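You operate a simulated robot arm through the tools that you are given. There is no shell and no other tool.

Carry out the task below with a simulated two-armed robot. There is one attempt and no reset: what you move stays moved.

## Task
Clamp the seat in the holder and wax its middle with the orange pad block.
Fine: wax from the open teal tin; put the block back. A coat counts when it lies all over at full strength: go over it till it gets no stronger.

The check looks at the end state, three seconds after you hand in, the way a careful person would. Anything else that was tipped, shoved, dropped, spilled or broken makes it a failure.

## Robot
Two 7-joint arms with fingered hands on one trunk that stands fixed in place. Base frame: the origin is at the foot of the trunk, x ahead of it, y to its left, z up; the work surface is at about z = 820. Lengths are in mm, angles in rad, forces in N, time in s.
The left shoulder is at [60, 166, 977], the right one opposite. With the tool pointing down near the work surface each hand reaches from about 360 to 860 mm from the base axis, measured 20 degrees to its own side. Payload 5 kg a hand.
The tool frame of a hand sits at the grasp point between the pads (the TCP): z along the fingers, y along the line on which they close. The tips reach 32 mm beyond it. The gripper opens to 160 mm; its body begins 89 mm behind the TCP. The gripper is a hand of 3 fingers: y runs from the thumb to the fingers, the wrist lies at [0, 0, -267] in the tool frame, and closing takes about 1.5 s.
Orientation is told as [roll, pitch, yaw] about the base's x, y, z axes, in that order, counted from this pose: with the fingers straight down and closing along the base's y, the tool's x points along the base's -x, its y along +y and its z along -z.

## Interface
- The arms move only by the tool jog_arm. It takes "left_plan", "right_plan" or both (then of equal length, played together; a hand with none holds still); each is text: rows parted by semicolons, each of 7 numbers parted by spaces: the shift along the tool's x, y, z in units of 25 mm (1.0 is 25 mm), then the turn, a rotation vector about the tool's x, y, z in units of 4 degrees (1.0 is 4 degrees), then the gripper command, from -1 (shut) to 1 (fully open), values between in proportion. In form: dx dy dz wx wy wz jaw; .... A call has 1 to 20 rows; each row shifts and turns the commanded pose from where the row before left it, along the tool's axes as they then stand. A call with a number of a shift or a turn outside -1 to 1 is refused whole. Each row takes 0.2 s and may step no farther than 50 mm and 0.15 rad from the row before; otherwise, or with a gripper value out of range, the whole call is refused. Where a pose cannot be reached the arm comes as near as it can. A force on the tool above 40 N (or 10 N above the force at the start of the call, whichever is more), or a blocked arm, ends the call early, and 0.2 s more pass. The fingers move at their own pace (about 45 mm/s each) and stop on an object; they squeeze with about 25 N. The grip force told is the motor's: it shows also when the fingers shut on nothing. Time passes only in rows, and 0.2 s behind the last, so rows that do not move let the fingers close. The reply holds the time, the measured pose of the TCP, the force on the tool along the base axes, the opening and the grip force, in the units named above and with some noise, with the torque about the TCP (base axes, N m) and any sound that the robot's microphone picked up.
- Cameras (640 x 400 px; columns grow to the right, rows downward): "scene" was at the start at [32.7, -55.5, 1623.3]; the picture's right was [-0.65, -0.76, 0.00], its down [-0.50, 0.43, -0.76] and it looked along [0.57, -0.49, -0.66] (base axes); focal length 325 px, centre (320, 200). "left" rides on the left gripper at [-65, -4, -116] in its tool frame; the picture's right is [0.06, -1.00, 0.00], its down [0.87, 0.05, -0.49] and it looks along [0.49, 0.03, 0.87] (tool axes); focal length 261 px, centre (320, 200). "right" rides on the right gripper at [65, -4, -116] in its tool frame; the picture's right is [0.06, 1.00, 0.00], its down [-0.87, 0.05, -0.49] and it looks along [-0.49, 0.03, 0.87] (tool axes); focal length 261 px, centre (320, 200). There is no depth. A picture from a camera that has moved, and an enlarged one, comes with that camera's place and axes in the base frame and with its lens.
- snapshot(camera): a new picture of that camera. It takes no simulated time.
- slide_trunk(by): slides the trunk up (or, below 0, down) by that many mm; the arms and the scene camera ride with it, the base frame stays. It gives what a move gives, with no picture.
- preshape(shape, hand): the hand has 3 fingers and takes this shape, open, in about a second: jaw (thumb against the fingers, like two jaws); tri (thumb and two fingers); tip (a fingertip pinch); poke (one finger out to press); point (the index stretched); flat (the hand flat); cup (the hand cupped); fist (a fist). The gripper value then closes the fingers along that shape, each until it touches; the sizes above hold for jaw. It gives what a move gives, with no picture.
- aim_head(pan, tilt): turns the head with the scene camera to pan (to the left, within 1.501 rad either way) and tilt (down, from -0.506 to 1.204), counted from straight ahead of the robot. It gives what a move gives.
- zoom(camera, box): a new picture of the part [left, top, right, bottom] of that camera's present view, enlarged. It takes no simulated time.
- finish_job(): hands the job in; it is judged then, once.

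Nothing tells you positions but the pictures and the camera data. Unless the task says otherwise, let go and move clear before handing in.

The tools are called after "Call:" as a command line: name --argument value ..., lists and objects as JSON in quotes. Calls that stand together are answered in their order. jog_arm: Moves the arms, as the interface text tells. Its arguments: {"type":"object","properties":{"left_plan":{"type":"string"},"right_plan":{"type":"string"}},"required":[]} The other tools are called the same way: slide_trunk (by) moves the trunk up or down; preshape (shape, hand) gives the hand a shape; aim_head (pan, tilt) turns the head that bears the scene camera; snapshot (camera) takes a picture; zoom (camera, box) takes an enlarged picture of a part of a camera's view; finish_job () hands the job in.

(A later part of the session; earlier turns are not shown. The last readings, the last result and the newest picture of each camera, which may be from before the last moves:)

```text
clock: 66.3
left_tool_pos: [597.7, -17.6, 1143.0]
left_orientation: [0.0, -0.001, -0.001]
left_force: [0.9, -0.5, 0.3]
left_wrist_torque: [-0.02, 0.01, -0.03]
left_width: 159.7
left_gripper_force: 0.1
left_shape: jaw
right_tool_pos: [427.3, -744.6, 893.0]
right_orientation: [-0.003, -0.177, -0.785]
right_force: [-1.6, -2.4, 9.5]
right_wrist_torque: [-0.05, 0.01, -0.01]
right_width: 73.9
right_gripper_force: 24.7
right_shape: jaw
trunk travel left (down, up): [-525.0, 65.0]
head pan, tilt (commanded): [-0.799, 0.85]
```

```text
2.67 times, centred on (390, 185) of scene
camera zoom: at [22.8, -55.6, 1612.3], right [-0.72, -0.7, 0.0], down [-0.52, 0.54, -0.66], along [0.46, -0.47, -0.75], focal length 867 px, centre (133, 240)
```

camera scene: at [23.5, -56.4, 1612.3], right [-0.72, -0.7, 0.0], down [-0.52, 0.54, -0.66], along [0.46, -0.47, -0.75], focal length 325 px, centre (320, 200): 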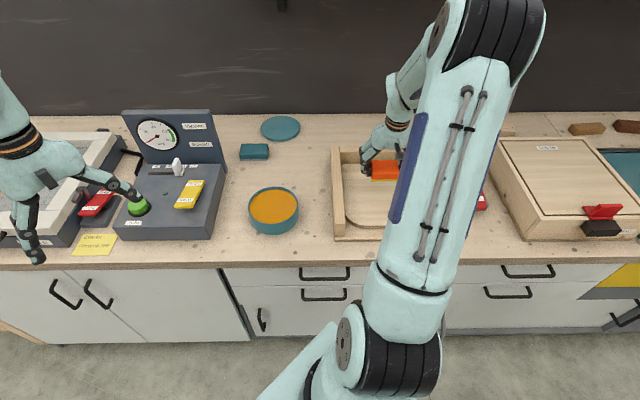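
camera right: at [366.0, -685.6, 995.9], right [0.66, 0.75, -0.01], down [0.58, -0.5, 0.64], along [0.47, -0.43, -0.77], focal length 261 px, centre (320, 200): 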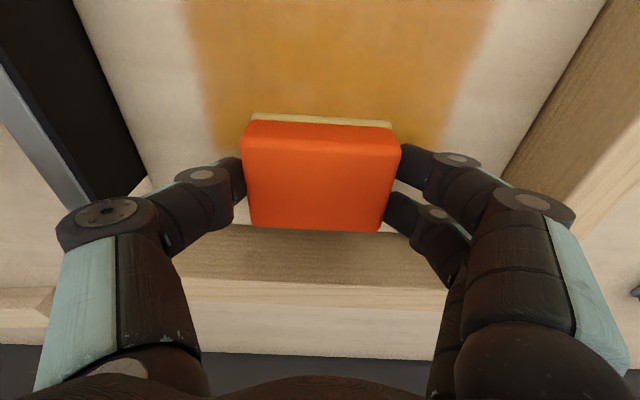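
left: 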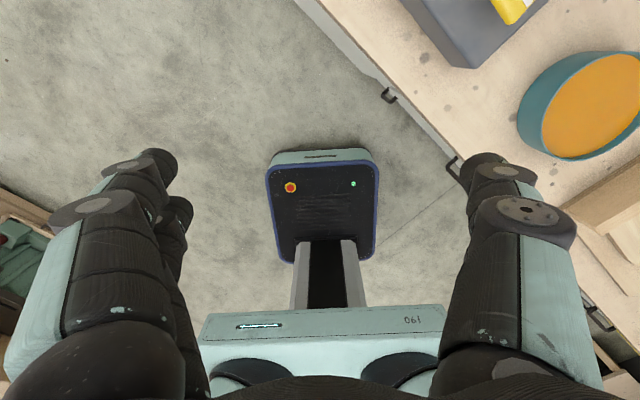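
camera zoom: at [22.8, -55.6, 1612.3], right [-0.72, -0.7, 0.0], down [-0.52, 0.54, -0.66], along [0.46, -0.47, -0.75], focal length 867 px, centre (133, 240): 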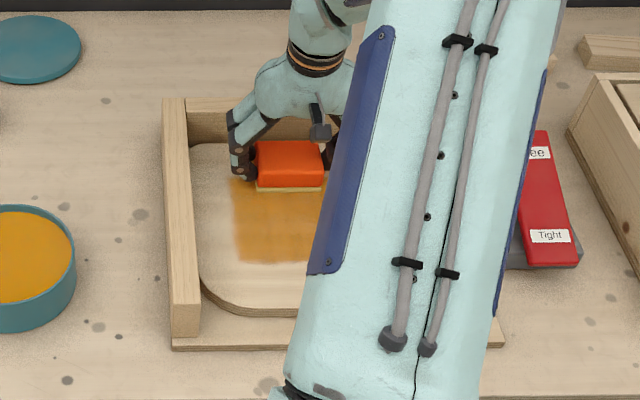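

The pad's yellow is paling, so it's running out of wax. I'll lift and re-dip in the tin.

Call:
jog_arm --right_plan "-0.136 0 -0.758 0 0 0 -1; -0.136 0 -0.758 0 0 0 -1; -0.136 0 -0.758 0 0 0 -1; -0.136 0 -0.758 0 0 0 -1; 0.398 0.958 -0.0717 0 0 0 -1; 0.398 0.958 -0.0717 0 0 0 -1; 0.398 0.958 -0.0717 0 0 0 -1; 0.398 0.958 -0.0717 0 0 0 -1; 0.398 0.958 -0.0717 0 0 0 -1; 0.398 0.958 -0.0717 0 0 0 -1; 0.398 0.958 -0.0717 0 0 0 -1; 0.398 0.958 -0.0717 0 0 0 -1; 0.398 0.958 -0.0717 0 0 0 -1; 0.398 0.958 -0.0717 0 0 0 -1; 0.398 0.958 -0.0717 0 0 0 -1; 0.398 0.958 -0.0717 0 0 0 -1; 0.398 0.958 -0.0717 0 0 0 -1; 0.398 0.958 -0.0717 0 0 0 -1; 0 0 0 0 0 0 -1"

Call:
snapshot --camera "right"

Call:
snapshot --camera "scene"

```text
clock: 70.3
left_tool_pos: [597.9, -19.2, 1142.0]
left_orientation: [-0.001, -0.001, -0.002]
left_force: [-0.7, 0.0, -0.3]
left_wrist_torque: [0.04, -0.01, -0.02]
left_width: 160.1
left_gripper_force: 0.1
left_shape: jaw
right_tool_pos: [562.8, -407.6, 968.1]
right_orientation: [-0.003, -0.176, -0.786]
right_force: [-0.5, -0.4, -1.1]
right_wrist_torque: [-0.03, -0.02, 0.02]
right_width: 73.9
right_gripper_force: 24.5
right_shape: jaw
trunk travel left (down, up): [-525.0, 65.0]
head pan, tilt (commanded): [-0.799, 0.85]
```

```text
taken
camera right: at [500.8, -349.6, 1071.2], right [0.66, 0.75, -0.01], down [0.58, -0.51, 0.64], along [0.47, -0.43, -0.77], focal length 261 px, centre (320, 200)
```

right: 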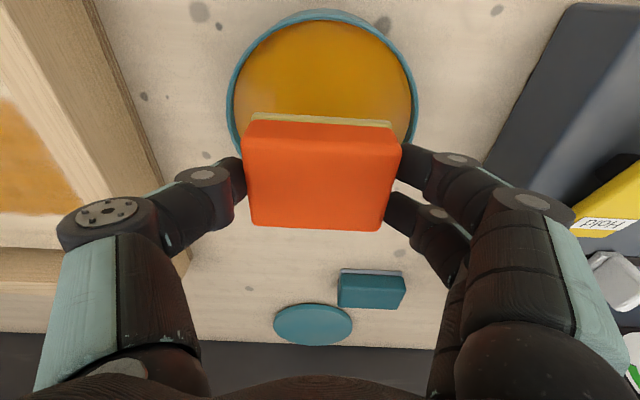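

```text
taken
camera scene: at [23.2, -56.8, 1612.3], right [-0.72, -0.7, 0.0], down [-0.52, 0.54, -0.66], along [0.46, -0.47, -0.75], focal length 325 px, centre (320, 200)
```

scene: 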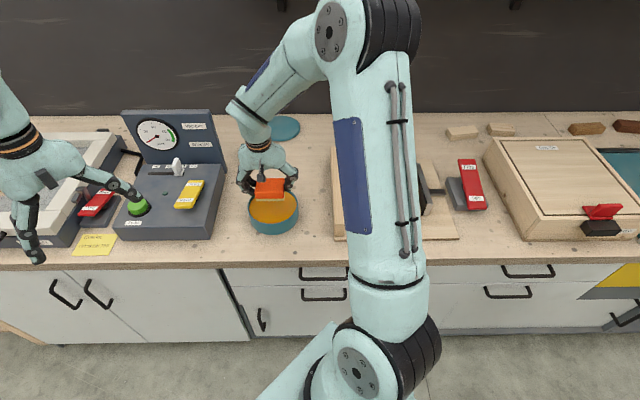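

Call:
jog_arm --right_plan "0.081 0 0.449 0 0 0 -1; 0.081 0 0.449 0 0 0 -1; 0.081 0 0.449 0 0 0 -1; 0.081 0 0.449 0 0 0 -1; 0.081 0 0.449 0 0 0 -1; 0.021 0 0.118 0 0 0 -1; 0.021 0 0.118 0 0 0 -1; 0 0 0 0 0 0 -1"

Call:
snapshot --camera "right"

```text
clock: 72.1
left_tool_pos: [596.6, -17.6, 1143.9]
left_orientation: [-0.001, 0.0, -0.003]
left_force: [-0.4, -0.4, 0.4]
left_wrist_torque: [0.0, 0.0, 0.03]
left_width: 159.7
left_gripper_force: 0.0
left_shape: jaw
right_tool_pos: [564.5, -407.0, 906.5]
right_orientation: [-0.004, -0.175, -0.787]
right_force: [-2.0, -0.9, 6.5]
right_wrist_torque: [0.07, -0.09, 0.0]
right_width: 73.7
right_gripper_force: 25.1
right_shape: jaw
trunk travel left (down, up): [-525.0, 65.0]
head pan, tilt (commanded): [-0.799, 0.85]
```

```text
taken
camera right: at [502.7, -349.3, 1009.2], right [0.66, 0.75, -0.01], down [0.58, -0.51, 0.64], along [0.47, -0.43, -0.77], focal length 261 px, centre (320, 200)
```

right: 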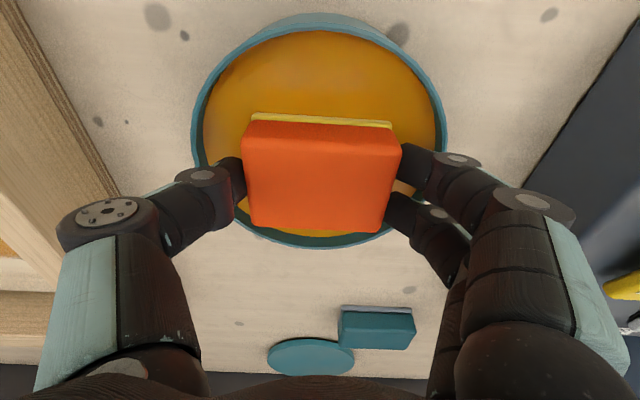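

Call:
jog_arm --right_plan "0.014 0 0.079 0 0 0 -1; 0 0 0 0 0 0 -1; 0 0 0 0 0 0 -1; -0.12 0 -0.672 0 0 0 -1; -0.12 0 -0.672 0 0 0 -1; -0.12 0 -0.672 0 0 0 -1; -0.12 0 -0.672 0 0 0 -1; 0 -0.973 0 0 0 0 -1; 0 -0.973 0 0 0 0 -1; 0 -0.973 0 0 0 0 -1; 0 -0.973 0 0 0 0 -1; 0 -0.973 0 0 0 0 -1; 0 -0.973 0 0 0 0 -1; 0 -0.973 0 0 0 0 -1; 0 -0.973 0 0 0 0 -1; 0 -0.973 0 0 0 0 -1; 0 -0.973 0 0 0 0 -1; 0 -0.973 0 0 0 0 -1; 0 -0.973 0 0 0 0 -1; 0 0 0 0 0 0 -1"

Call:
snapshot --camera "right"

Call:
zoom --camera "scene" --box '[310, 110, 470, 260]'

```text
clock: 76.3
left_tool_pos: [598.2, -18.3, 1141.8]
left_orientation: [0.0, 0.0, 0.0]
left_force: [0.0, -0.9, 0.3]
left_wrist_torque: [-0.02, 0.04, 0.0]
left_width: 159.7
left_gripper_force: 0.2
left_shape: jaw
right_tool_pos: [359.6, -615.4, 973.4]
right_orientation: [-0.004, -0.177, -0.785]
right_force: [-0.9, 0.0, -1.2]
right_wrist_torque: [-0.02, 0.04, 0.03]
right_width: 74.0
right_gripper_force: 24.8
right_shape: jaw
trunk travel left (down, up): [-525.0, 65.0]
head pan, tilt (commanded): [-0.799, 0.85]
```

```text
taken
camera right: at [297.1, -556.0, 1076.0], right [0.66, 0.75, -0.01], down [0.58, -0.51, 0.64], along [0.47, -0.43, -0.77], focal length 261 px, centre (320, 200)
```

right: 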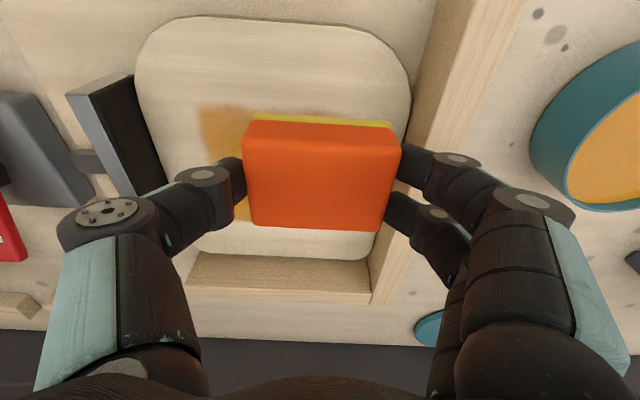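

```text
2.67 times, centred on (390, 185) of scene
camera zoom: at [23.5, -56.4, 1612.3], right [-0.72, -0.7, 0.0], down [-0.52, 0.54, -0.66], along [0.46, -0.47, -0.75], focal length 867 px, centre (133, 240)
```

zoom: 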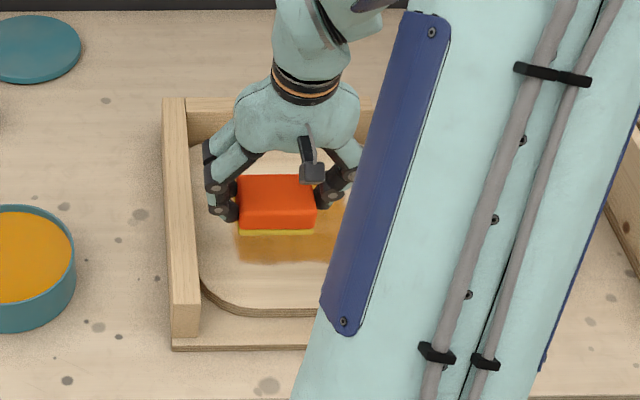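

Call:
jog_arm --right_plan "0.106 0 0.59 0 0 0 -1; 0.106 0 0.59 0 0 0 -1; 0.106 0 0.59 0 0 0 -1; 0.106 0 0.59 0 0 0 -1; 0.106 0 0.59 0 0 0 -1; 0.021 0 0.118 0 0 0 -1; 0.021 0 0.118 0 0 0 -1; -0.472 0 0.085 0 0 0 -1; -0.472 0 0.085 0 0 0 -1; -0.472 0 0.085 0 0 0 -1; -0.472 0 0.085 0 0 0 -1; -0.472 0 0.085 0 0 0 -1; -0.472 0 0.085 0 0 0 -1; -0.472 0 0.085 0 0 0 -1; -0.472 0 0.085 0 0 0 -1; -0.472 0 0.085 0 0 0 -1; -0.472 0 0.085 0 0 0 -1; -0.472 0 0.085 0 0 0 -1"

Call:
snapshot --camera "right"

Call:
zoom --camera "scene" --box '[310, 110, 470, 260]'

```text
clock: 80.1
left_tool_pos: [596.9, -17.2, 1144.3]
left_orientation: [-0.001, -0.002, 0.002]
left_force: [-0.5, 0.0, -0.3]
left_wrist_torque: [-0.02, 0.04, 0.03]
left_width: 159.9
left_gripper_force: 0.1
left_shape: jaw
right_tool_pos: [450.9, -705.9, 892.6]
right_orientation: [-0.004, -0.178, -0.786]
right_force: [-4.0, 4.9, 19.3]
right_wrist_torque: [0.07, -0.03, 0.02]
right_width: 73.7
right_gripper_force: 25.3
right_shape: jaw
trunk travel left (down, up): [-525.0, 65.0]
head pan, tilt (commanded): [-0.799, 0.85]
```

```text
taken
camera right: at [388.7, -647.1, 995.1], right [0.66, 0.75, -0.02], down [0.58, -0.5, 0.64], along [0.47, -0.43, -0.77], focal length 261 px, centre (320, 200)
```

right: 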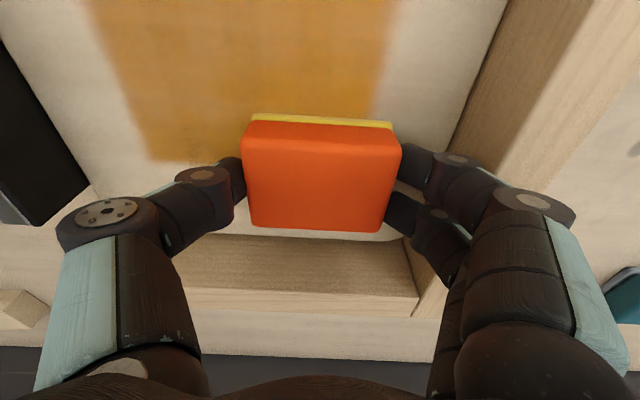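

```text
2.67 times, centred on (390, 185) of scene
camera zoom: at [22.0, -54.5, 1612.4], right [-0.72, -0.7, 0.0], down [-0.52, 0.54, -0.66], along [0.46, -0.47, -0.75], focal length 867 px, centre (133, 240)
```

zoom: 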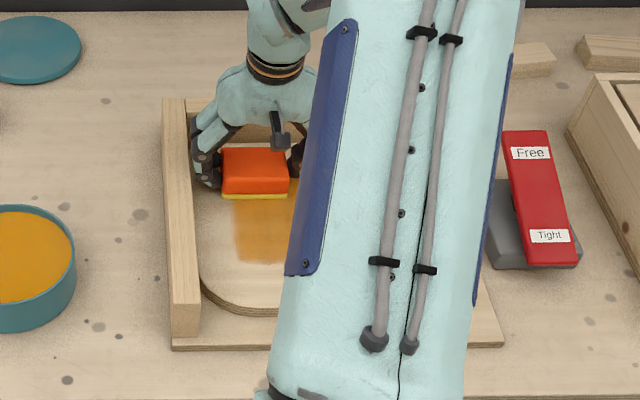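

Call:
jog_arm --right_plan "0.472 0 -0.085 0 0 0 -1; 0.472 0 -0.085 0 0 0 -1; 0.472 0 -0.085 0 0 0 -1; 0.472 0 -0.085 0 0 0 -1; 0.472 0 -0.085 0 0 0 -1; 0.472 0 -0.085 0 0 0 -1; 0.472 0 -0.085 0 0 0 -1; 0.472 0 -0.085 0 0 0 -1; 0.472 0 -0.085 0 0 0 -1; 0.472 0 -0.085 0 0 0 -1; 0.472 0 -0.085 0 0 0 -1; 0 -0.533 0 0 0 0 -1; 0 -0.533 0 0 0 0 -1; 0 -0.533 0 0 0 0 -1"

Call:
jog_arm --right_plan "-0.472 0 0.085 0 0 0 -1; -0.472 0 0.085 0 0 0 -1; -0.472 0 0.085 0 0 0 -1; -0.472 0 0.085 0 0 0 -1; -0.472 0 0.085 0 0 0 -1; -0.472 0 0.085 0 0 0 -1; -0.472 0 0.085 0 0 0 -1; -0.472 0 0.085 0 0 0 -1; -0.472 0 0.085 0 0 0 -1; -0.472 0 0.085 0 0 0 -1; -0.472 0 0.085 0 0 0 -1; 0 -0.533 0 0 0 0 -1; 0 -0.533 0 0 0 0 -1; 0 -0.533 0 0 0 0 -1"

Call:
snapshot --camera "right"

Call:
zoom --camera "scene" --box '[310, 110, 470, 260]'

```text
clock: 83.1
left_tool_pos: [596.8, -18.0, 1142.8]
left_orientation: [-0.002, 0.0, -0.001]
left_force: [0.3, -0.5, -0.7]
left_wrist_torque: [0.0, -0.02, 0.01]
left_width: 159.6
left_gripper_force: 0.1
left_shape: jaw
right_tool_pos: [330.5, -641.1, 892.7]
right_orientation: [-0.004, -0.175, -0.786]
right_force: [4.0, 4.2, 16.2]
right_wrist_torque: [0.26, -0.34, 0.05]
right_width: 73.8
right_gripper_force: 25.3
right_shape: jaw
trunk travel left (down, up): [-525.0, 65.0]
head pan, tilt (commanded): [-0.799, 0.85]
```

```text
clock: 86.1
left_tool_pos: [598.0, -17.6, 1142.4]
left_orientation: [0.0, 0.0, -0.001]
left_force: [-0.5, -0.5, 0.4]
left_wrist_torque: [-0.01, 0.02, 0.03]
left_width: 160.0
left_gripper_force: 0.0
left_shape: jaw
right_tool_pos: [394.4, -761.6, 892.7]
right_orientation: [-0.003, -0.176, -0.788]
right_force: [1.7, 0.9, 6.9]
right_wrist_torque: [0.08, -0.16, 0.02]
right_width: 73.7
right_gripper_force: 24.8
right_shape: jaw
trunk travel left (down, up): [-525.0, 65.0]
head pan, tilt (commanded): [-0.799, 0.85]
```

```text
taken
camera right: at [333.0, -704.0, 995.8], right [0.66, 0.75, -0.01], down [0.58, -0.51, 0.64], along [0.47, -0.43, -0.77], focal length 261 px, centre (320, 200)
```

right: 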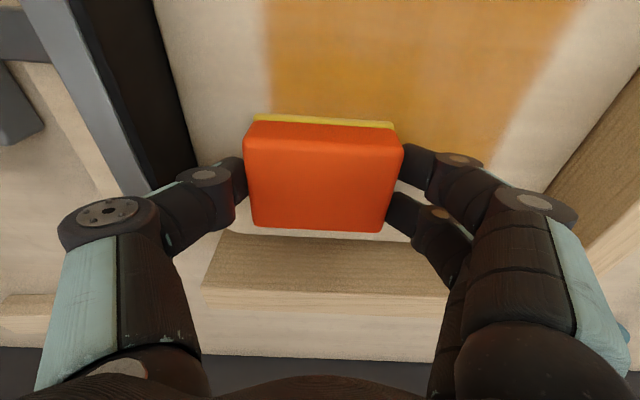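

```text
2.67 times, centred on (390, 185) of scene
camera zoom: at [22.9, -55.9, 1612.3], right [-0.72, -0.7, 0.0], down [-0.52, 0.54, -0.66], along [0.46, -0.47, -0.75], focal length 867 px, centre (133, 240)
```

zoom: 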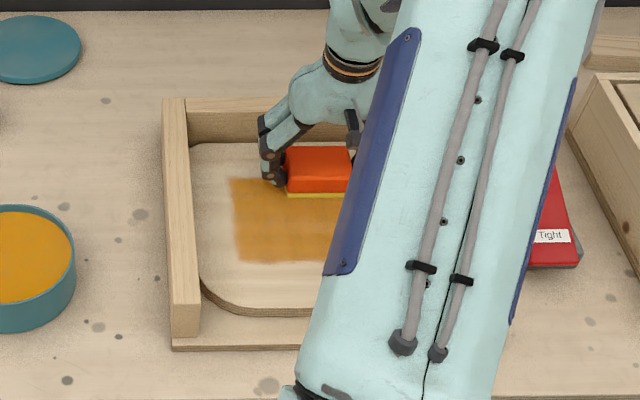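

Call:
jog_arm --right_plan "0.481 0 -0.038 0 0 0 -1; 0.472 0 -0.085 0 0 0 -1; 0.472 0 -0.085 0 0 0 -1; 0.472 0 -0.085 0 0 0 -1; 0.472 0 -0.085 0 0 0 -1; 0.472 0 -0.085 0 0 0 -1; 0.472 0 -0.085 0 0 0 -1; 0.472 0 -0.085 0 0 0 -1; 0.472 0 -0.085 0 0 0 -1; 0.472 0 -0.085 0 0 0 -1; 0.472 0 -0.085 0 0 0 -1"

Call:
jog_arm --right_plan "-0.472 0 0.085 0 0 0 -1; -0.472 0 0.085 0 0 0 -1; -0.472 0 0.085 0 0 0 -1; -0.472 0 0.085 0 0 0 -1; -0.472 0 0.085 0 0 0 -1; -0.472 0 0.085 0 0 0 -1; -0.472 0 0.085 0 0 0 -1; -0.472 0 0.085 0 0 0 -1; -0.472 0 0.085 0 0 0 -1; -0.472 0 0.085 0 0 0 -1; -0.472 0 0.085 0 0 0 -1; 0 0.533 0 0 0 0 -1; 0 0.533 0 0 0 0 -1; 0 0.533 0 0 0 0 -1"

Call:
snapshot --camera "right"

Call:
zoom --camera "scene" --box '[310, 110, 470, 260]'

```text
clock: 88.5
left_tool_pos: [596.4, -18.4, 1142.7]
left_orientation: [-0.004, 0.001, 0.0]
left_force: [0.6, 0.0, 0.0]
left_wrist_torque: [0.0, 0.01, 0.0]
left_width: 160.0
left_gripper_force: 0.0
left_shape: jaw
right_tool_pos: [301.1, -669.6, 891.5]
right_orientation: [-0.004, -0.179, -0.786]
right_force: [6.5, -5.6, 30.0]
right_wrist_torque: [-0.12, -0.29, -0.07]
right_width: 74.0
right_gripper_force: 24.9
right_shape: jaw
trunk travel left (down, up): [-525.0, 65.0]
head pan, tilt (commanded): [-0.799, 0.85]
```

```text
clock: 91.5
left_tool_pos: [597.5, -17.9, 1144.1]
left_orientation: [-0.001, -0.001, -0.001]
left_force: [-0.5, 1.3, -0.2]
left_wrist_torque: [0.01, -0.01, 0.03]
left_width: 159.9
left_gripper_force: 0.0
left_shape: jaw
right_tool_pos: [423.7, -734.0, 893.0]
right_orientation: [-0.006, -0.178, -0.786]
right_force: [-3.3, -5.0, 17.1]
right_wrist_torque: [-0.17, 0.07, 0.01]
right_width: 73.9
right_gripper_force: 24.9
right_shape: jaw
trunk travel left (down, up): [-525.0, 65.0]
head pan, tilt (commanded): [-0.799, 0.85]
```

```text
taken
camera right: at [361.2, -676.3, 994.5], right [0.66, 0.75, -0.02], down [0.58, -0.5, 0.64], along [0.47, -0.43, -0.77], focal length 261 px, centre (320, 200)
```

right: 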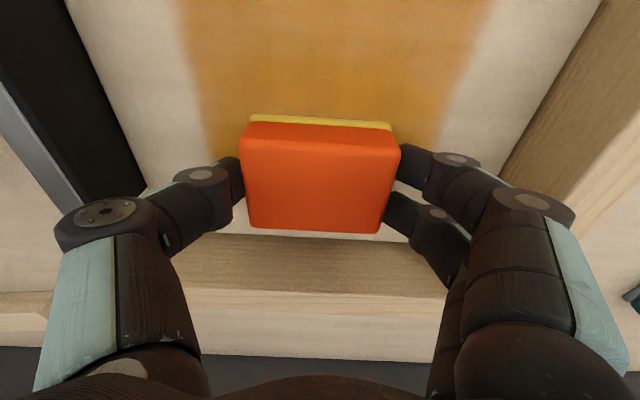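

```text
2.67 times, centred on (390, 185) of scene
camera zoom: at [22.2, -55.3, 1612.4], right [-0.72, -0.7, 0.0], down [-0.52, 0.54, -0.66], along [0.46, -0.47, -0.75], focal length 867 px, centre (133, 240)
```

zoom: 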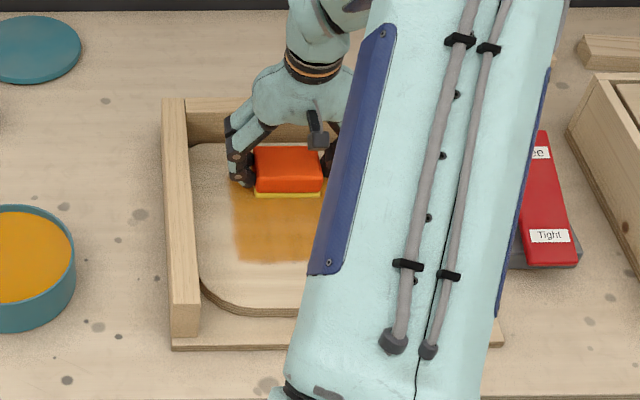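

The coat looks quite even now. I'll lift and pull the hand back toward me so its camera can see the whole waxed zone.

Call:
jog_arm --right_plan "-0.152 0 -0.846 0 0 0 -1; -0.152 0 -0.846 0 0 0 -1; -0.152 0 -0.846 0 0 0 -1; -0.152 0 -0.846 0 0 0 -1; -0.152 0 -0.846 0 0 0 -1; 0.921 0 -0.166 0 0 0 -1; 0.921 0 -0.166 0 0 0 -1; 0.921 0 -0.166 0 0 0 -1; 0.921 0 -0.166 0 0 0 -1; 0.921 0 -0.166 0 0 0 -1; 0.921 0 -0.166 0 0 0 -1; 0.921 0 -0.166 0 0 0 -1; 0.921 0 -0.166 0 0 0 -1; 0.921 0 -0.166 0 0 0 -1; 0.921 0 -0.166 0 0 0 -1; 0.921 0 -0.166 0 0 0 -1; 0.921 0 -0.166 0 0 0 -1; 0.921 0 -0.166 0 0 0 -1; 0.921 0 -0.166 0 0 0 -1; 0 0 0 0 0 0 -1"

Call:
snapshot --camera "right"

Call:
snapshot --camera "scene"

```text
clock: 95.7
left_tool_pos: [598.3, -17.7, 1141.8]
left_orientation: [0.0, 0.0, 0.0]
left_force: [0.0, 0.6, -0.1]
left_wrist_torque: [0.04, -0.01, 0.0]
left_width: 159.8
left_gripper_force: 0.1
left_shape: jaw
right_tool_pos: [195.1, -502.6, 1001.4]
right_orientation: [-0.001, -0.173, -0.785]
right_force: [0.4, 0.6, -1.5]
right_wrist_torque: [-0.03, -0.01, 0.01]
right_width: 73.8
right_gripper_force: 25.0
right_shape: jaw
trunk travel left (down, up): [-525.0, 65.0]
head pan, tilt (commanded): [-0.799, 0.85]
```

```text
taken
camera right: at [132.2, -445.7, 1103.4], right [0.66, 0.75, -0.01], down [0.58, -0.51, 0.63], along [0.47, -0.43, -0.77], focal length 261 px, centre (320, 200)
```

right: 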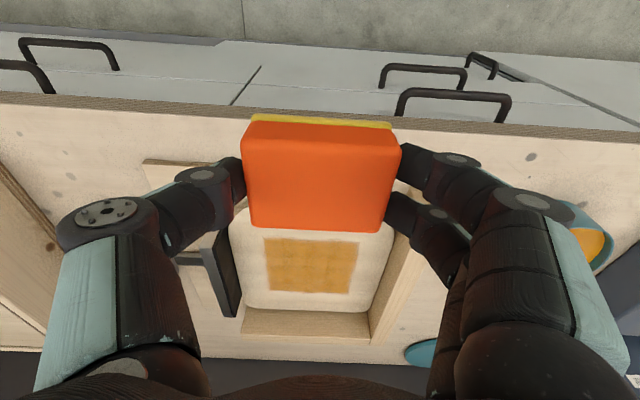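

```text
taken
camera scene: at [23.4, -56.7, 1612.2], right [-0.72, -0.7, 0.0], down [-0.52, 0.54, -0.66], along [0.46, -0.47, -0.75], focal length 325 px, centre (320, 200)
```

scene: 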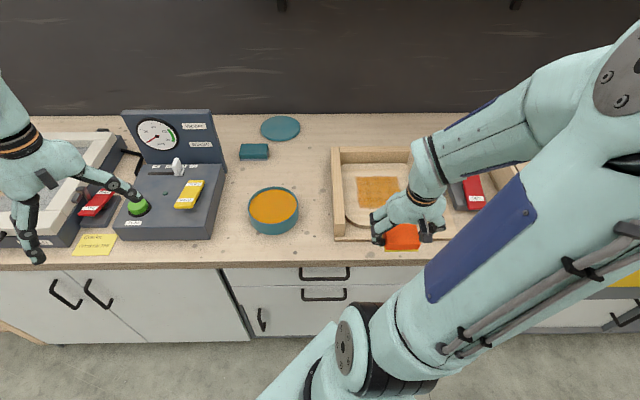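

Now both cameras see the waxed zone; enlarging it to judge how even it is.

Call:
zoom --camera "scene" --box '[325, 140, 445, 240]'

Call:
zoom --camera "right" --box '[230, 220, 410, 340]'

```text
4.00 times, centred on (385, 190) of scene
camera zoom: at [23.4, -56.7, 1612.2], right [-0.72, -0.7, 0.0], down [-0.52, 0.54, -0.66], along [0.46, -0.47, -0.75], focal length 1300 px, centre (60, 240)
```

zoom: 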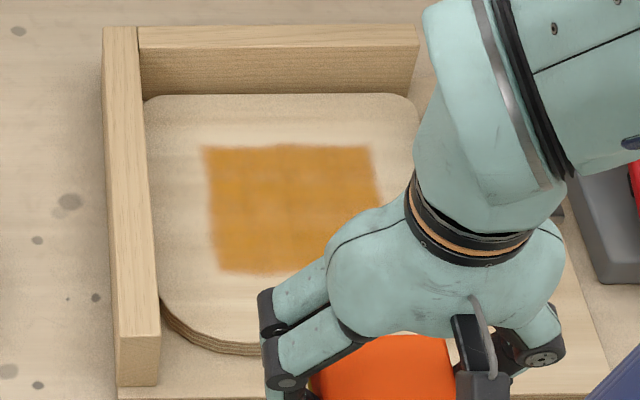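

```text
3.33 times, centred on (320, 280) of right
camera zoom: at [132.2, -445.7, 1103.4], right [0.66, 0.75, -0.01], down [0.58, -0.51, 0.63], along [0.47, -0.43, -0.77], focal length 869 px, centre (320, -67)
```

zoom: 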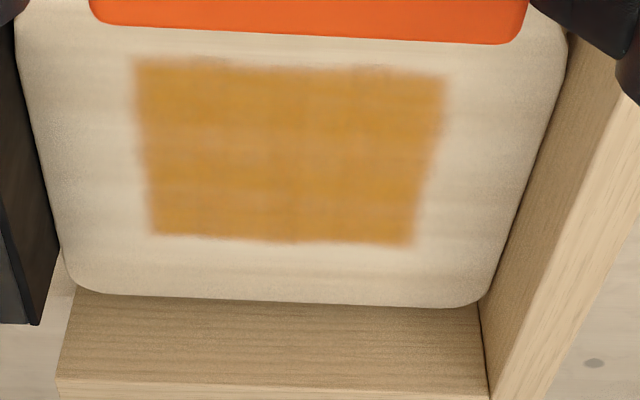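

The coat is a clean rectangle but may not be at full strength yet; I'll re-dip and go over everything again to see whether it still deepens.

Call:
jog_arm --right_plan "-0.545 0.936 0.098 0 0 0 -1; -0.545 0.936 0.098 0 0 0 -1; -0.545 0.936 0.098 0 0 0 -1; -0.545 0.936 0.098 0 0 0 -1; -0.545 0.936 0.098 0 0 0 -1; -0.545 0.936 0.098 0 0 0 -1; -0.545 0.936 0.098 0 0 0 -1; -0.545 0.936 0.098 0 0 0 -1; -0.545 0.936 0.098 0 0 0 -1; -0.545 0.936 0.098 0 0 0 -1; -0.545 0.936 0.098 0 0 0 -1; -0.545 0.936 0.098 0 0 0 -1; -0.545 0.936 0.098 0 0 0 -1; -0.545 0.936 0.098 0 0 0 -1; 0 0 0 0 0 0 -1"

Call:
snapshot --camera "right"

```text
clock: 98.9
left_tool_pos: [597.1, -18.2, 1141.9]
left_orientation: [0.0, 0.001, -0.001]
left_force: [0.1, 0.3, -0.6]
left_wrist_torque: [-0.01, -0.01, 0.01]
left_width: 160.0
left_gripper_force: 0.1
left_shape: jaw
right_tool_pos: [562.4, -407.7, 998.0]
right_orientation: [-0.005, -0.177, -0.787]
right_force: [-1.1, 0.3, -1.2]
right_wrist_torque: [0.03, 0.0, -0.02]
right_width: 73.9
right_gripper_force: 25.2
right_shape: jaw
trunk travel left (down, up): [-525.0, 65.0]
head pan, tilt (commanded): [-0.799, 0.85]
```

```text
taken
camera right: at [499.9, -349.9, 1100.4], right [0.66, 0.75, -0.01], down [0.58, -0.51, 0.64], along [0.47, -0.43, -0.77], focal length 261 px, centre (320, 200)
```

right: 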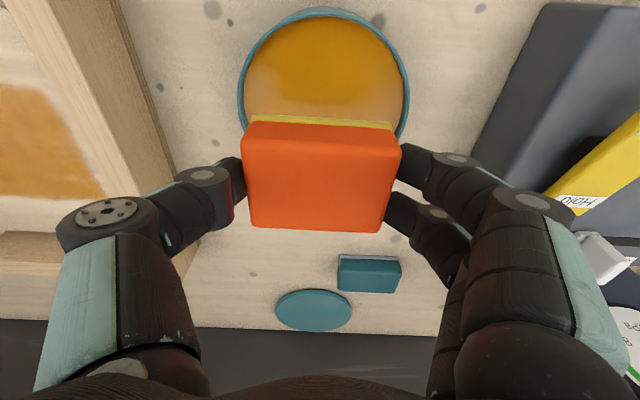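

Call:
jog_arm --right_plan "0.103 0 0.571 0 0 0 -1; 0.103 0 0.571 0 0 0 -1; 0.103 0 0.571 0 0 0 -1; 0.103 0 0.571 0 0 0 -1; 0.103 0 0.571 0 0 0 -1; 0.103 0 0.571 0 0 0 -1; 0.018 0 0.098 0 0 0 -1; 0.018 0 0.098 0 0 0 -1; 0.018 0 0.098 0 0 0 -1; 0 0 0 0 0 0 -1; 0 0 0 0 0 0 -1"

Call:
snapshot --camera "right"

```text
clock: 101.3
left_tool_pos: [595.5, -18.0, 1143.6]
left_orientation: [0.0, -0.001, -0.002]
left_force: [0.1, 0.1, 0.0]
left_wrist_torque: [0.0, -0.01, -0.04]
left_width: 159.9
left_gripper_force: 0.0
left_shape: jaw
right_tool_pos: [561.7, -408.1, 904.1]
right_orientation: [-0.001, -0.18, -0.787]
right_force: [-1.7, -0.3, 25.1]
right_wrist_torque: [-0.09, -0.01, -0.03]
right_width: 73.8
right_gripper_force: 25.6
right_shape: jaw
trunk travel left (down, up): [-525.0, 65.0]
head pan, tilt (commanded): [-0.799, 0.85]
```

```text
taken
camera right: at [498.9, -349.8, 1007.1], right [0.66, 0.75, -0.01], down [0.58, -0.5, 0.64], along [0.47, -0.43, -0.77], focal length 261 px, centre (320, 200)
```

right: 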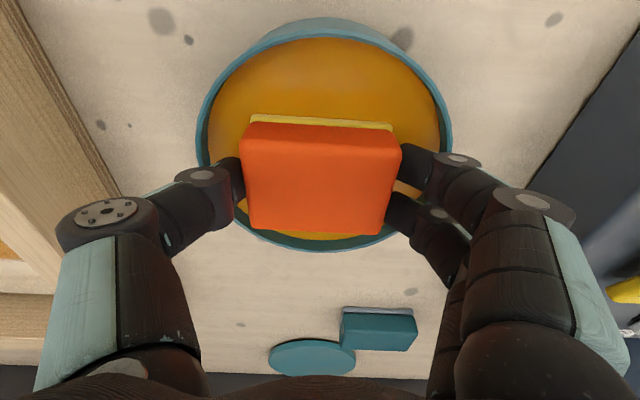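

Call:
jog_arm --right_plan "-0.12 0 -0.672 0 0 0 -1; -0.12 0 -0.672 0 0 0 -1; -0.12 0 -0.672 0 0 0 -1; -0.12 0 -0.672 0 0 0 -1; -0.013 -0.968 0.002 0 0 0 -1; -0.013 -0.968 0.002 0 0 0 -1; -0.013 -0.968 0.002 0 0 0 -1; -0.013 -0.968 0.002 0 0 0 -1; -0.013 -0.968 0.002 0 0 0 -1; -0.013 -0.968 0.002 0 0 0 -1; -0.013 -0.968 0.002 0 0 0 -1; -0.013 -0.968 0.002 0 0 0 -1; -0.013 -0.968 0.002 0 0 0 -1; -0.013 -0.968 0.002 0 0 0 -1; -0.013 -0.968 0.002 0 0 0 -1; -0.013 -0.968 0.002 0 0 0 -1; 0 0 0 0 0 0 -1"

```text
clock: 104.9
left_tool_pos: [597.8, -18.8, 1142.8]
left_orientation: [0.002, 0.0, 0.001]
left_force: [-0.4, 0.3, 0.3]
left_wrist_torque: [0.0, 0.01, 0.03]
left_width: 159.9
left_gripper_force: 0.1
left_shape: jaw
right_tool_pos: [358.3, -615.5, 971.9]
right_orientation: [-0.005, -0.176, -0.786]
right_force: [0.0, -0.4, -1.6]
right_wrist_torque: [-0.01, 0.02, -0.01]
right_width: 73.8
right_gripper_force: 24.9
right_shape: jaw
trunk travel left (down, up): [-525.0, 65.0]
head pan, tilt (commanded): [-0.799, 0.85]
```

I'm above the right lane with fresh wax. Lowering and running overlapping strokes across the zone.

Call:
jog_arm --right_plan "0.106 0 0.59 0 0 0 -1; 0.106 0 0.59 0 0 0 -1; 0.106 0 0.59 0 0 0 -1; 0.106 0 0.59 0 0 0 -1; 0.106 0 0.59 0 0 0 -1; 0.019 0.01 0.106 0 0 0 -1; 0.019 0.01 0.106 0 0 0 -1; -0.472 0 0.085 0 0 0 -1; -0.472 0 0.085 0 0 0 -1; -0.472 0 0.085 0 0 0 -1; -0.472 0 0.085 0 0 0 -1; -0.472 0 0.085 0 0 0 -1; -0.472 0 0.085 0 0 0 -1; -0.472 0 0.085 0 0 0 -1; -0.472 0 0.085 0 0 0 -1; -0.472 0 0.085 0 0 0 -1; -0.472 0 0.085 0 0 0 -1; -0.472 0 0.085 0 0 0 -1"

Call:
jog_arm --right_plan "0.472 0 -0.085 0 0 0 -1; 0.472 0 -0.085 0 0 0 -1; 0.472 0 -0.085 0 0 0 -1; 0.472 0 -0.085 0 0 0 -1; 0.472 0 -0.085 0 0 0 -1; 0.472 0 -0.085 0 0 0 -1; 0.472 0 -0.085 0 0 0 -1; 0.472 0 -0.085 0 0 0 -1; 0.472 0 -0.085 0 0 0 -1; 0.472 0 -0.085 0 0 0 -1; 0.472 0 -0.085 0 0 0 -1; 0 -0.56 0 0 0 0 -1; 0 -0.56 0 0 0 0 -1; 0 -0.56 0 0 0 0 -1"

Call:
jog_arm --right_plan "-0.472 0 0.085 0 0 0 -1; -0.472 0 0.085 0 0 0 -1; -0.472 0 0.085 0 0 0 -1; -0.472 0 0.085 0 0 0 -1; -0.472 0 0.085 0 0 0 -1; -0.472 0 0.085 0 0 0 -1; -0.472 0 0.085 0 0 0 -1; -0.472 0 0.085 0 0 0 -1; -0.472 0 0.085 0 0 0 -1; -0.472 0 0.085 0 0 0 -1; -0.472 0 0.085 0 0 0 -1; 0 -0.56 0 0 0 0 -1; 0 -0.56 0 0 0 0 -1; 0 -0.56 0 0 0 0 -1"

Call:
snapshot --camera "right"

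```text
clock: 108.7
left_tool_pos: [597.5, -17.3, 1142.0]
left_orientation: [-0.002, -0.001, -0.003]
left_force: [-0.5, 0.3, 0.8]
left_wrist_torque: [-0.02, -0.01, 0.01]
left_width: 159.9
left_gripper_force: 0.0
left_shape: jaw
right_tool_pos: [451.5, -708.8, 892.6]
right_orientation: [-0.003, -0.177, -0.787]
right_force: [-2.0, 1.5, 10.7]
right_wrist_torque: [0.11, -0.07, 0.03]
right_width: 73.6
right_gripper_force: 25.1
right_shape: jaw
trunk travel left (down, up): [-525.0, 65.0]
head pan, tilt (commanded): [-0.799, 0.85]
```

```text
clock: 111.7
left_tool_pos: [597.6, -16.4, 1143.2]
left_orientation: [-0.002, -0.001, 0.0]
left_force: [-1.0, -0.9, -0.4]
left_wrist_torque: [0.01, 0.02, 0.0]
left_width: 159.8
left_gripper_force: 0.0
left_shape: jaw
right_tool_pos: [329.4, -644.9, 891.5]
right_orientation: [-0.004, -0.175, -0.787]
right_force: [4.6, 5.4, 19.8]
right_wrist_torque: [0.26, -0.37, 0.05]
right_width: 73.8
right_gripper_force: 25.2
right_shape: jaw
trunk travel left (down, up): [-525.0, 65.0]
head pan, tilt (commanded): [-0.799, 0.85]
```

```text
clock: 114.7
left_tool_pos: [596.6, -18.1, 1143.7]
left_orientation: [-0.001, 0.0, -0.001]
left_force: [-0.7, 0.3, -0.2]
left_wrist_torque: [0.02, -0.02, 0.02]
left_width: 160.2
left_gripper_force: 0.1
left_shape: jaw
right_tool_pos: [391.8, -769.0, 892.0]
right_orientation: [-0.005, -0.177, -0.786]
right_force: [2.6, 1.6, 9.1]
right_wrist_torque: [0.15, -0.17, 0.02]
right_width: 73.7
right_gripper_force: 24.7
right_shape: jaw
trunk travel left (down, up): [-525.0, 65.0]
head pan, tilt (commanded): [-0.799, 0.85]
```

```text
taken
camera right: at [329.7, -710.1, 994.7], right [0.66, 0.75, -0.01], down [0.58, -0.51, 0.64], along [0.47, -0.43, -0.77], focal length 261 px, centre (320, 200)
```

right: 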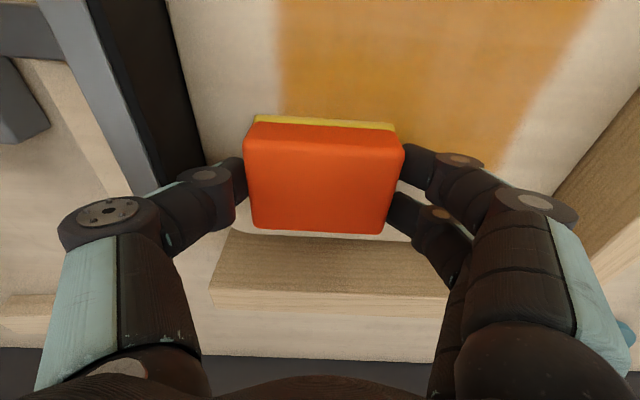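

Call:
jog_arm --right_plan "0.472 0 -0.085 0 0 0 -1; 0.472 0 -0.085 0 0 0 -1; 0.472 0 -0.085 0 0 0 -1; 0.472 0 -0.085 0 0 0 -1; 0.472 0 -0.085 0 0 0 -1; 0.472 0 -0.085 0 0 0 -1; 0.472 0 -0.085 0 0 0 -1; 0.472 0 -0.085 0 0 0 -1; 0.472 0 -0.085 0 0 0 -1; 0.472 0 -0.085 0 0 0 -1; 0.472 0 -0.085 0 0 0 -1"

Call:
jog_arm --right_plan "-0.472 0 0.085 0 0 0 -1; -0.472 0 0.085 0 0 0 -1; -0.472 0 0.085 0 0 0 -1; -0.472 0 0.085 0 0 0 -1; -0.472 0 0.085 0 0 0 -1; -0.472 0 0.085 0 0 0 -1; -0.472 0 0.085 0 0 0 -1; -0.472 0 0.085 0 0 0 -1; -0.472 0 0.085 0 0 0 -1; -0.472 0 0.085 0 0 0 -1; -0.472 0 0.085 0 0 0 -1; 0 0.42 0 0 0 0 -1; 0 0.42 0 0 0 0 -1"

Call:
jog_arm --right_plan "0.472 0 -0.085 0 0 0 -1; 0.472 0 -0.085 0 0 0 -1; 0.472 0 -0.085 0 0 0 -1; 0.472 0 -0.085 0 0 0 -1; 0.472 0 -0.085 0 0 0 -1; 0.472 0 -0.085 0 0 0 -1; 0.472 0 -0.085 0 0 0 -1; 0.472 0 -0.085 0 0 0 -1; 0.472 0 -0.085 0 0 0 -1; 0.472 0 -0.085 0 0 0 -1; 0.472 0 -0.085 0 0 0 -1; 0 0.42 0 0 0 0 -1; 0 0.42 0 0 0 0 -1; 0 0.42 0 0 0 0 -1; 0 0.42 0 0 0 0 -1"

Call:
jog_arm --right_plan "-0.472 0 0.085 0 0 0 -1; -0.472 0 0.085 0 0 0 -1; -0.472 0 0.085 0 0 0 -1; -0.472 0 0.085 0 0 0 -1; -0.472 0 0.085 0 0 0 -1; -0.472 0 0.085 0 0 0 -1; -0.472 0 0.085 0 0 0 -1; -0.472 0 0.085 0 0 0 -1; -0.472 0 0.085 0 0 0 -1; -0.472 0 0.085 0 0 0 -1; -0.472 0 0.085 0 0 0 -1"

Call:
snapshot --camera "right"

```text
clock: 117.1
left_tool_pos: [596.1, -17.6, 1143.4]
left_orientation: [0.0, 0.0, 0.001]
left_force: [0.2, -0.3, -0.3]
left_wrist_torque: [0.03, 0.01, -0.01]
left_width: 160.1
left_gripper_force: 0.1
left_shape: jaw
right_tool_pos: [299.3, -674.1, 891.2]
right_orientation: [-0.004, -0.178, -0.785]
right_force: [3.0, -2.8, 14.9]
right_wrist_torque: [0.02, -0.21, -0.02]
right_width: 73.5
right_gripper_force: 24.7
right_shape: jaw
trunk travel left (down, up): [-525.0, 65.0]
head pan, tilt (commanded): [-0.799, 0.85]
```

```text
clock: 119.9
left_tool_pos: [597.7, -16.3, 1142.7]
left_orientation: [0.0, -0.001, -0.001]
left_force: [-0.7, -0.2, 0.9]
left_wrist_torque: [0.01, 0.03, -0.02]
left_width: 159.9
left_gripper_force: 0.1
left_shape: jaw
right_tool_pos: [406.2, -754.0, 892.4]
right_orientation: [-0.003, -0.177, -0.788]
right_force: [-2.0, -2.2, 12.0]
right_wrist_torque: [-0.04, -0.01, 0.02]
right_width: 73.5
right_gripper_force: 24.4
right_shape: jaw
trunk travel left (down, up): [-525.0, 65.0]
head pan, tilt (commanded): [-0.799, 0.85]
```

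```text
clock: 123.1
left_tool_pos: [595.5, -17.6, 1142.8]
left_orientation: [0.001, -0.002, -0.001]
left_force: [-0.2, 0.0, 0.3]
left_wrist_torque: [0.01, 0.02, -0.01]
left_width: 159.8
left_gripper_force: 0.1
left_shape: jaw
right_tool_pos: [340.9, -630.5, 892.3]
right_orientation: [-0.003, -0.179, -0.787]
right_force: [-5.4, -5.5, 22.9]
right_wrist_torque: [-0.33, 0.22, 0.05]
right_width: 73.6
right_gripper_force: 24.8
right_shape: jaw
trunk travel left (down, up): [-525.0, 65.0]
head pan, tilt (commanded): [-0.799, 0.85]
```

```text
clock: 125.5
left_tool_pos: [596.3, -17.8, 1143.0]
left_orientation: [-0.001, 0.001, 0.001]
left_force: [0.0, 0.6, 0.0]
left_wrist_torque: [-0.01, -0.02, 0.0]
left_width: 160.1
left_gripper_force: 0.1
left_shape: jaw
right_tool_pos: [437.5, -724.4, 892.4]
right_orientation: [-0.003, -0.175, -0.788]
right_force: [-2.3, 2.9, 9.8]
right_wrist_torque: [0.06, -0.02, 0.02]
right_width: 73.6
right_gripper_force: 25.0
right_shape: jaw
trunk travel left (down, up): [-525.0, 65.0]
head pan, tilt (commanded): [-0.799, 0.85]
```

```text
taken
camera right: at [374.9, -666.4, 994.3], right [0.66, 0.75, -0.01], down [0.58, -0.5, 0.64], along [0.47, -0.43, -0.77], focal length 261 px, centre (320, 200)
```

right: 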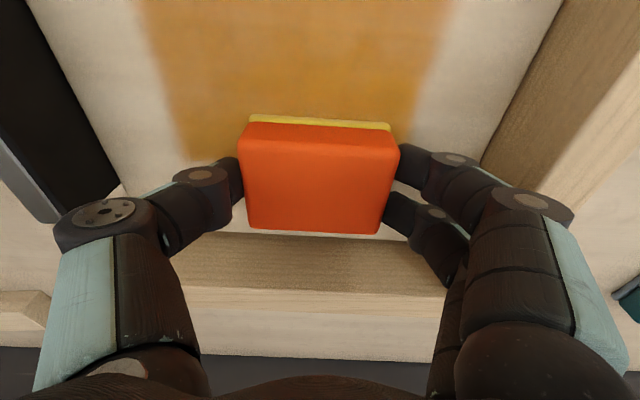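

Call:
jog_arm --right_plan "-0.152 0 -0.846 0 0 0 -1; -0.152 0 -0.846 0 0 0 -1; -0.152 0 -0.846 0 0 0 -1; -0.152 0 -0.846 0 0 0 -1; -0.152 0 -0.846 0 0 0 -1; 0.921 -0.04 -0.166 0 0 0 -1; 0.921 -0.04 -0.166 0 0 0 -1; 0.921 -0.04 -0.166 0 0 0 -1; 0.921 -0.04 -0.166 0 0 0 -1; 0.921 -0.04 -0.166 0 0 0 -1; 0.921 -0.04 -0.166 0 0 0 -1; 0.921 -0.04 -0.166 0 0 0 -1; 0.921 -0.04 -0.166 0 0 0 -1; 0.921 -0.04 -0.166 0 0 0 -1; 0.921 -0.04 -0.166 0 0 0 -1; 0.921 -0.04 -0.166 0 0 0 -1; 0.921 -0.04 -0.166 0 0 0 -1; 0.921 -0.04 -0.166 0 0 0 -1; 0.921 -0.04 -0.166 0 0 0 -1; 0 0 0 0 0 0 -1"

Call:
zoom --camera "right" --box '[230, 220, 410, 340]'

Call:
zoom --camera "scene" --box '[325, 140, 445, 240]'

```text
clock: 129.7
left_tool_pos: [599.4, -17.8, 1142.7]
left_orientation: [-0.001, -0.001, 0.0]
left_force: [0.3, 1.6, -0.4]
left_wrist_torque: [0.0, 0.01, 0.01]
left_width: 160.2
left_gripper_force: 0.2
left_shape: jaw
right_tool_pos: [198.1, -503.3, 999.7]
right_orientation: [-0.002, -0.172, -0.788]
right_force: [0.2, -0.7, -1.7]
right_wrist_torque: [0.03, 0.03, -0.01]
right_width: 73.5
right_gripper_force: 24.8
right_shape: jaw
trunk travel left (down, up): [-525.0, 65.0]
head pan, tilt (commanded): [-0.799, 0.85]
```

```text
3.33 times, centred on (320, 280) of right
camera zoom: at [135.6, -444.9, 1102.3], right [0.66, 0.75, -0.01], down [0.58, -0.51, 0.63], along [0.47, -0.43, -0.77], focal length 869 px, centre (320, -67)
```

zoom: 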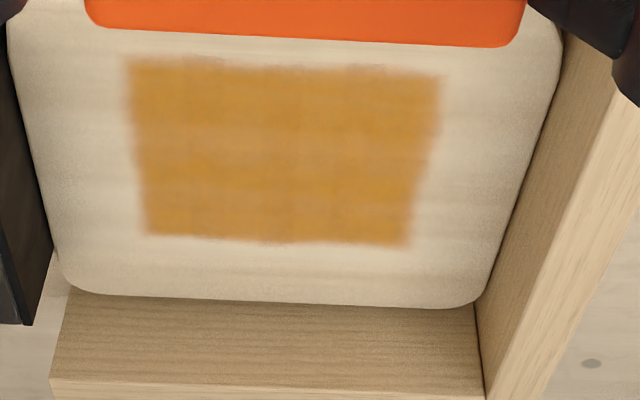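

```text
4.00 times, centred on (385, 190) of scene
camera zoom: at [23.7, -56.6, 1612.2], right [-0.72, -0.7, 0.0], down [-0.52, 0.54, -0.66], along [0.46, -0.47, -0.75], focal length 1300 px, centre (60, 240)
```

zoom: 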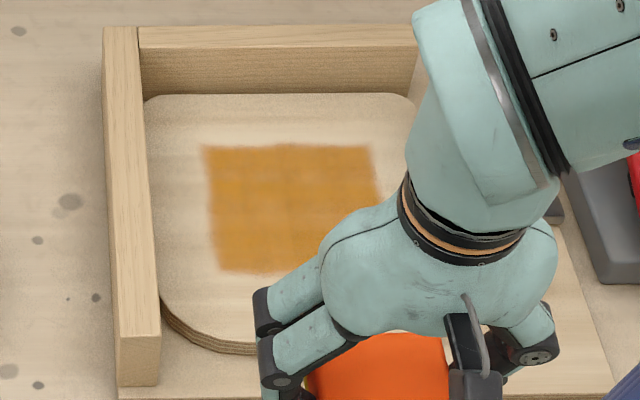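

Call:
zoom --camera "right" --box '[260, 230, 370, 300]'

Call:
zoom --camera "scene" --box '[355, 170, 405, 215]'

```text
5.71 times, centred on (315, 265) of right
camera zoom: at [135.6, -444.9, 1102.3], right [0.66, 0.75, -0.01], down [0.58, -0.51, 0.63], along [0.47, -0.43, -0.77], focal length 1489 px, centre (349, -171)
```

zoom: 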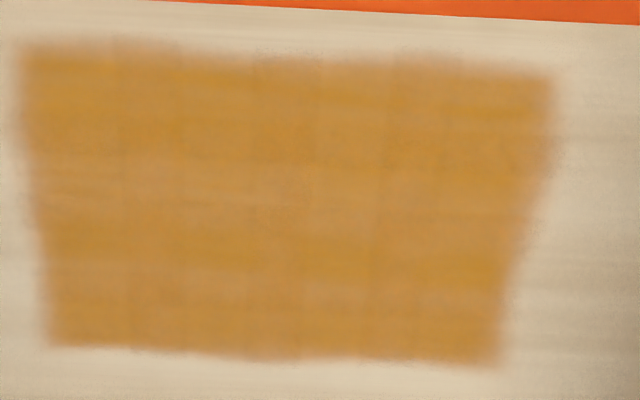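

```text
8.89 times, centred on (380, 192) of scene
camera zoom: at [23.7, -56.6, 1612.2], right [-0.72, -0.7, 0.0], down [-0.52, 0.54, -0.66], along [0.46, -0.47, -0.75], focal length 2888 px, centre (-213, 267)
```

zoom: 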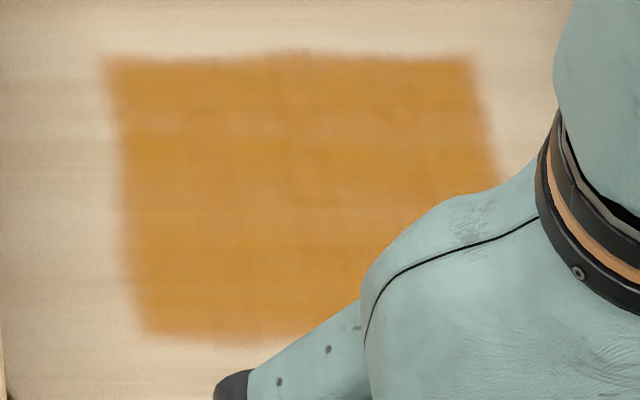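

The coat is even. To be sure it is at full strength I'll dip once more and do one further full round, then compare against this picture.

Call:
jog_arm --right_plan "-0.545 0.936 0.098 0 0 0 -1; -0.545 0.936 0.098 0 0 0 -1; -0.545 0.936 0.098 0 0 0 -1; -0.545 0.936 0.098 0 0 0 -1; -0.545 0.936 0.098 0 0 0 -1; -0.545 0.936 0.098 0 0 0 -1; -0.545 0.936 0.098 0 0 0 -1; -0.545 0.936 0.098 0 0 0 -1; -0.545 0.936 0.098 0 0 0 -1; -0.545 0.936 0.098 0 0 0 -1; -0.545 0.936 0.098 0 0 0 -1; -0.545 0.936 0.098 0 0 0 -1; -0.545 0.936 0.098 0 0 0 -1; -0.53 0.89 0.098 0 0 0 -1; 0 0 0 0 0 0 -1"

```text
clock: 132.9
left_tool_pos: [598.3, -18.5, 1141.6]
left_orientation: [-0.001, 0.0, -0.002]
left_force: [0.7, 1.1, -0.4]
left_wrist_torque: [0.03, -0.03, -0.01]
left_width: 159.9
left_gripper_force: 0.1
left_shape: jaw
right_tool_pos: [563.6, -409.8, 997.2]
right_orientation: [-0.003, -0.175, -0.788]
right_force: [0.2, 1.0, -2.3]
right_wrist_torque: [0.03, -0.03, 0.01]
right_width: 73.6
right_gripper_force: 25.2
right_shape: jaw
trunk travel left (down, up): [-525.0, 65.0]
head pan, tilt (commanded): [-0.799, 0.85]
```

Call:
jog_arm --right_plan "0.102 0 0.567 0 0 0 -1; 0.102 0 0.567 0 0 0 -1; 0.102 0 0.567 0 0 0 -1; 0.102 0 0.567 0 0 0 -1; 0.102 0 0.567 0 0 0 -1; 0.102 0 0.567 0 0 0 -1; 0.018 0 0.098 0 0 0 -1; 0.018 0 0.098 0 0 0 -1; 0.016 0 0.088 0 0 0 -1; 0 0 0 0 0 0 -1; 0 0 0 0 0 0 -1"

Call:
snapshot --camera "right"

```text
clock: 135.3
left_tool_pos: [597.5, -18.1, 1143.0]
left_orientation: [0.0, -0.002, 0.002]
left_force: [-0.3, 0.3, 1.1]
left_wrist_torque: [-0.01, 0.02, -0.02]
left_width: 159.8
left_gripper_force: 0.0
left_shape: jaw
right_tool_pos: [563.9, -407.8, 904.4]
right_orientation: [-0.002, -0.18, -0.786]
right_force: [0.5, 0.0, 14.5]
right_wrist_torque: [0.05, -0.1, 0.01]
right_width: 73.0
right_gripper_force: 25.3
right_shape: jaw
trunk travel left (down, up): [-525.0, 65.0]
head pan, tilt (commanded): [-0.799, 0.85]
```

```text
taken
camera right: at [500.9, -350.0, 1007.2], right [0.66, 0.75, -0.01], down [0.58, -0.5, 0.64], along [0.47, -0.43, -0.77], focal length 261 px, centre (320, 200)
```

right: 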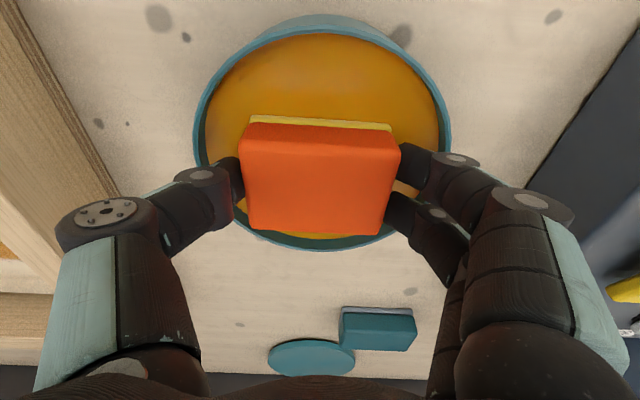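

Call:
jog_arm --right_plan "-0.12 0 -0.672 0 0 0 -1; -0.12 0 -0.672 0 0 0 -1; -0.12 0 -0.672 0 0 0 -1; -0.12 0 -0.672 0 0 0 -1; -0.013 -0.971 0.002 0 0 0 -1; -0.013 -0.971 0.002 0 0 0 -1; -0.013 -0.971 0.002 0 0 0 -1; -0.013 -0.971 0.002 0 0 0 -1; -0.013 -0.971 0.002 0 0 0 -1; -0.013 -0.971 0.002 0 0 0 -1; -0.013 -0.971 0.002 0 0 0 -1; -0.013 -0.971 0.002 0 0 0 -1; -0.013 -0.971 0.002 0 0 0 -1; -0.013 -0.971 0.002 0 0 0 -1; -0.013 -0.971 0.002 0 0 0 -1; -0.013 -0.971 0.002 0 0 0 -1; 0 0 0 0 0 0 -1"

```text
clock: 138.9
left_tool_pos: [597.2, -17.8, 1142.0]
left_orientation: [-0.001, 0.0, 0.001]
left_force: [0.7, 0.4, -0.3]
left_wrist_torque: [-0.01, -0.01, 0.0]
left_width: 159.7
left_gripper_force: 0.1
left_shape: jaw
right_tool_pos: [361.4, -619.8, 971.7]
right_orientation: [-0.004, -0.176, -0.785]
right_force: [0.1, -0.5, -1.7]
right_wrist_torque: [-0.01, -0.01, -0.03]
right_width: 73.4
right_gripper_force: 24.9
right_shape: jaw
trunk travel left (down, up): [-525.0, 65.0]
head pan, tilt (commanded): [-0.799, 0.85]
```

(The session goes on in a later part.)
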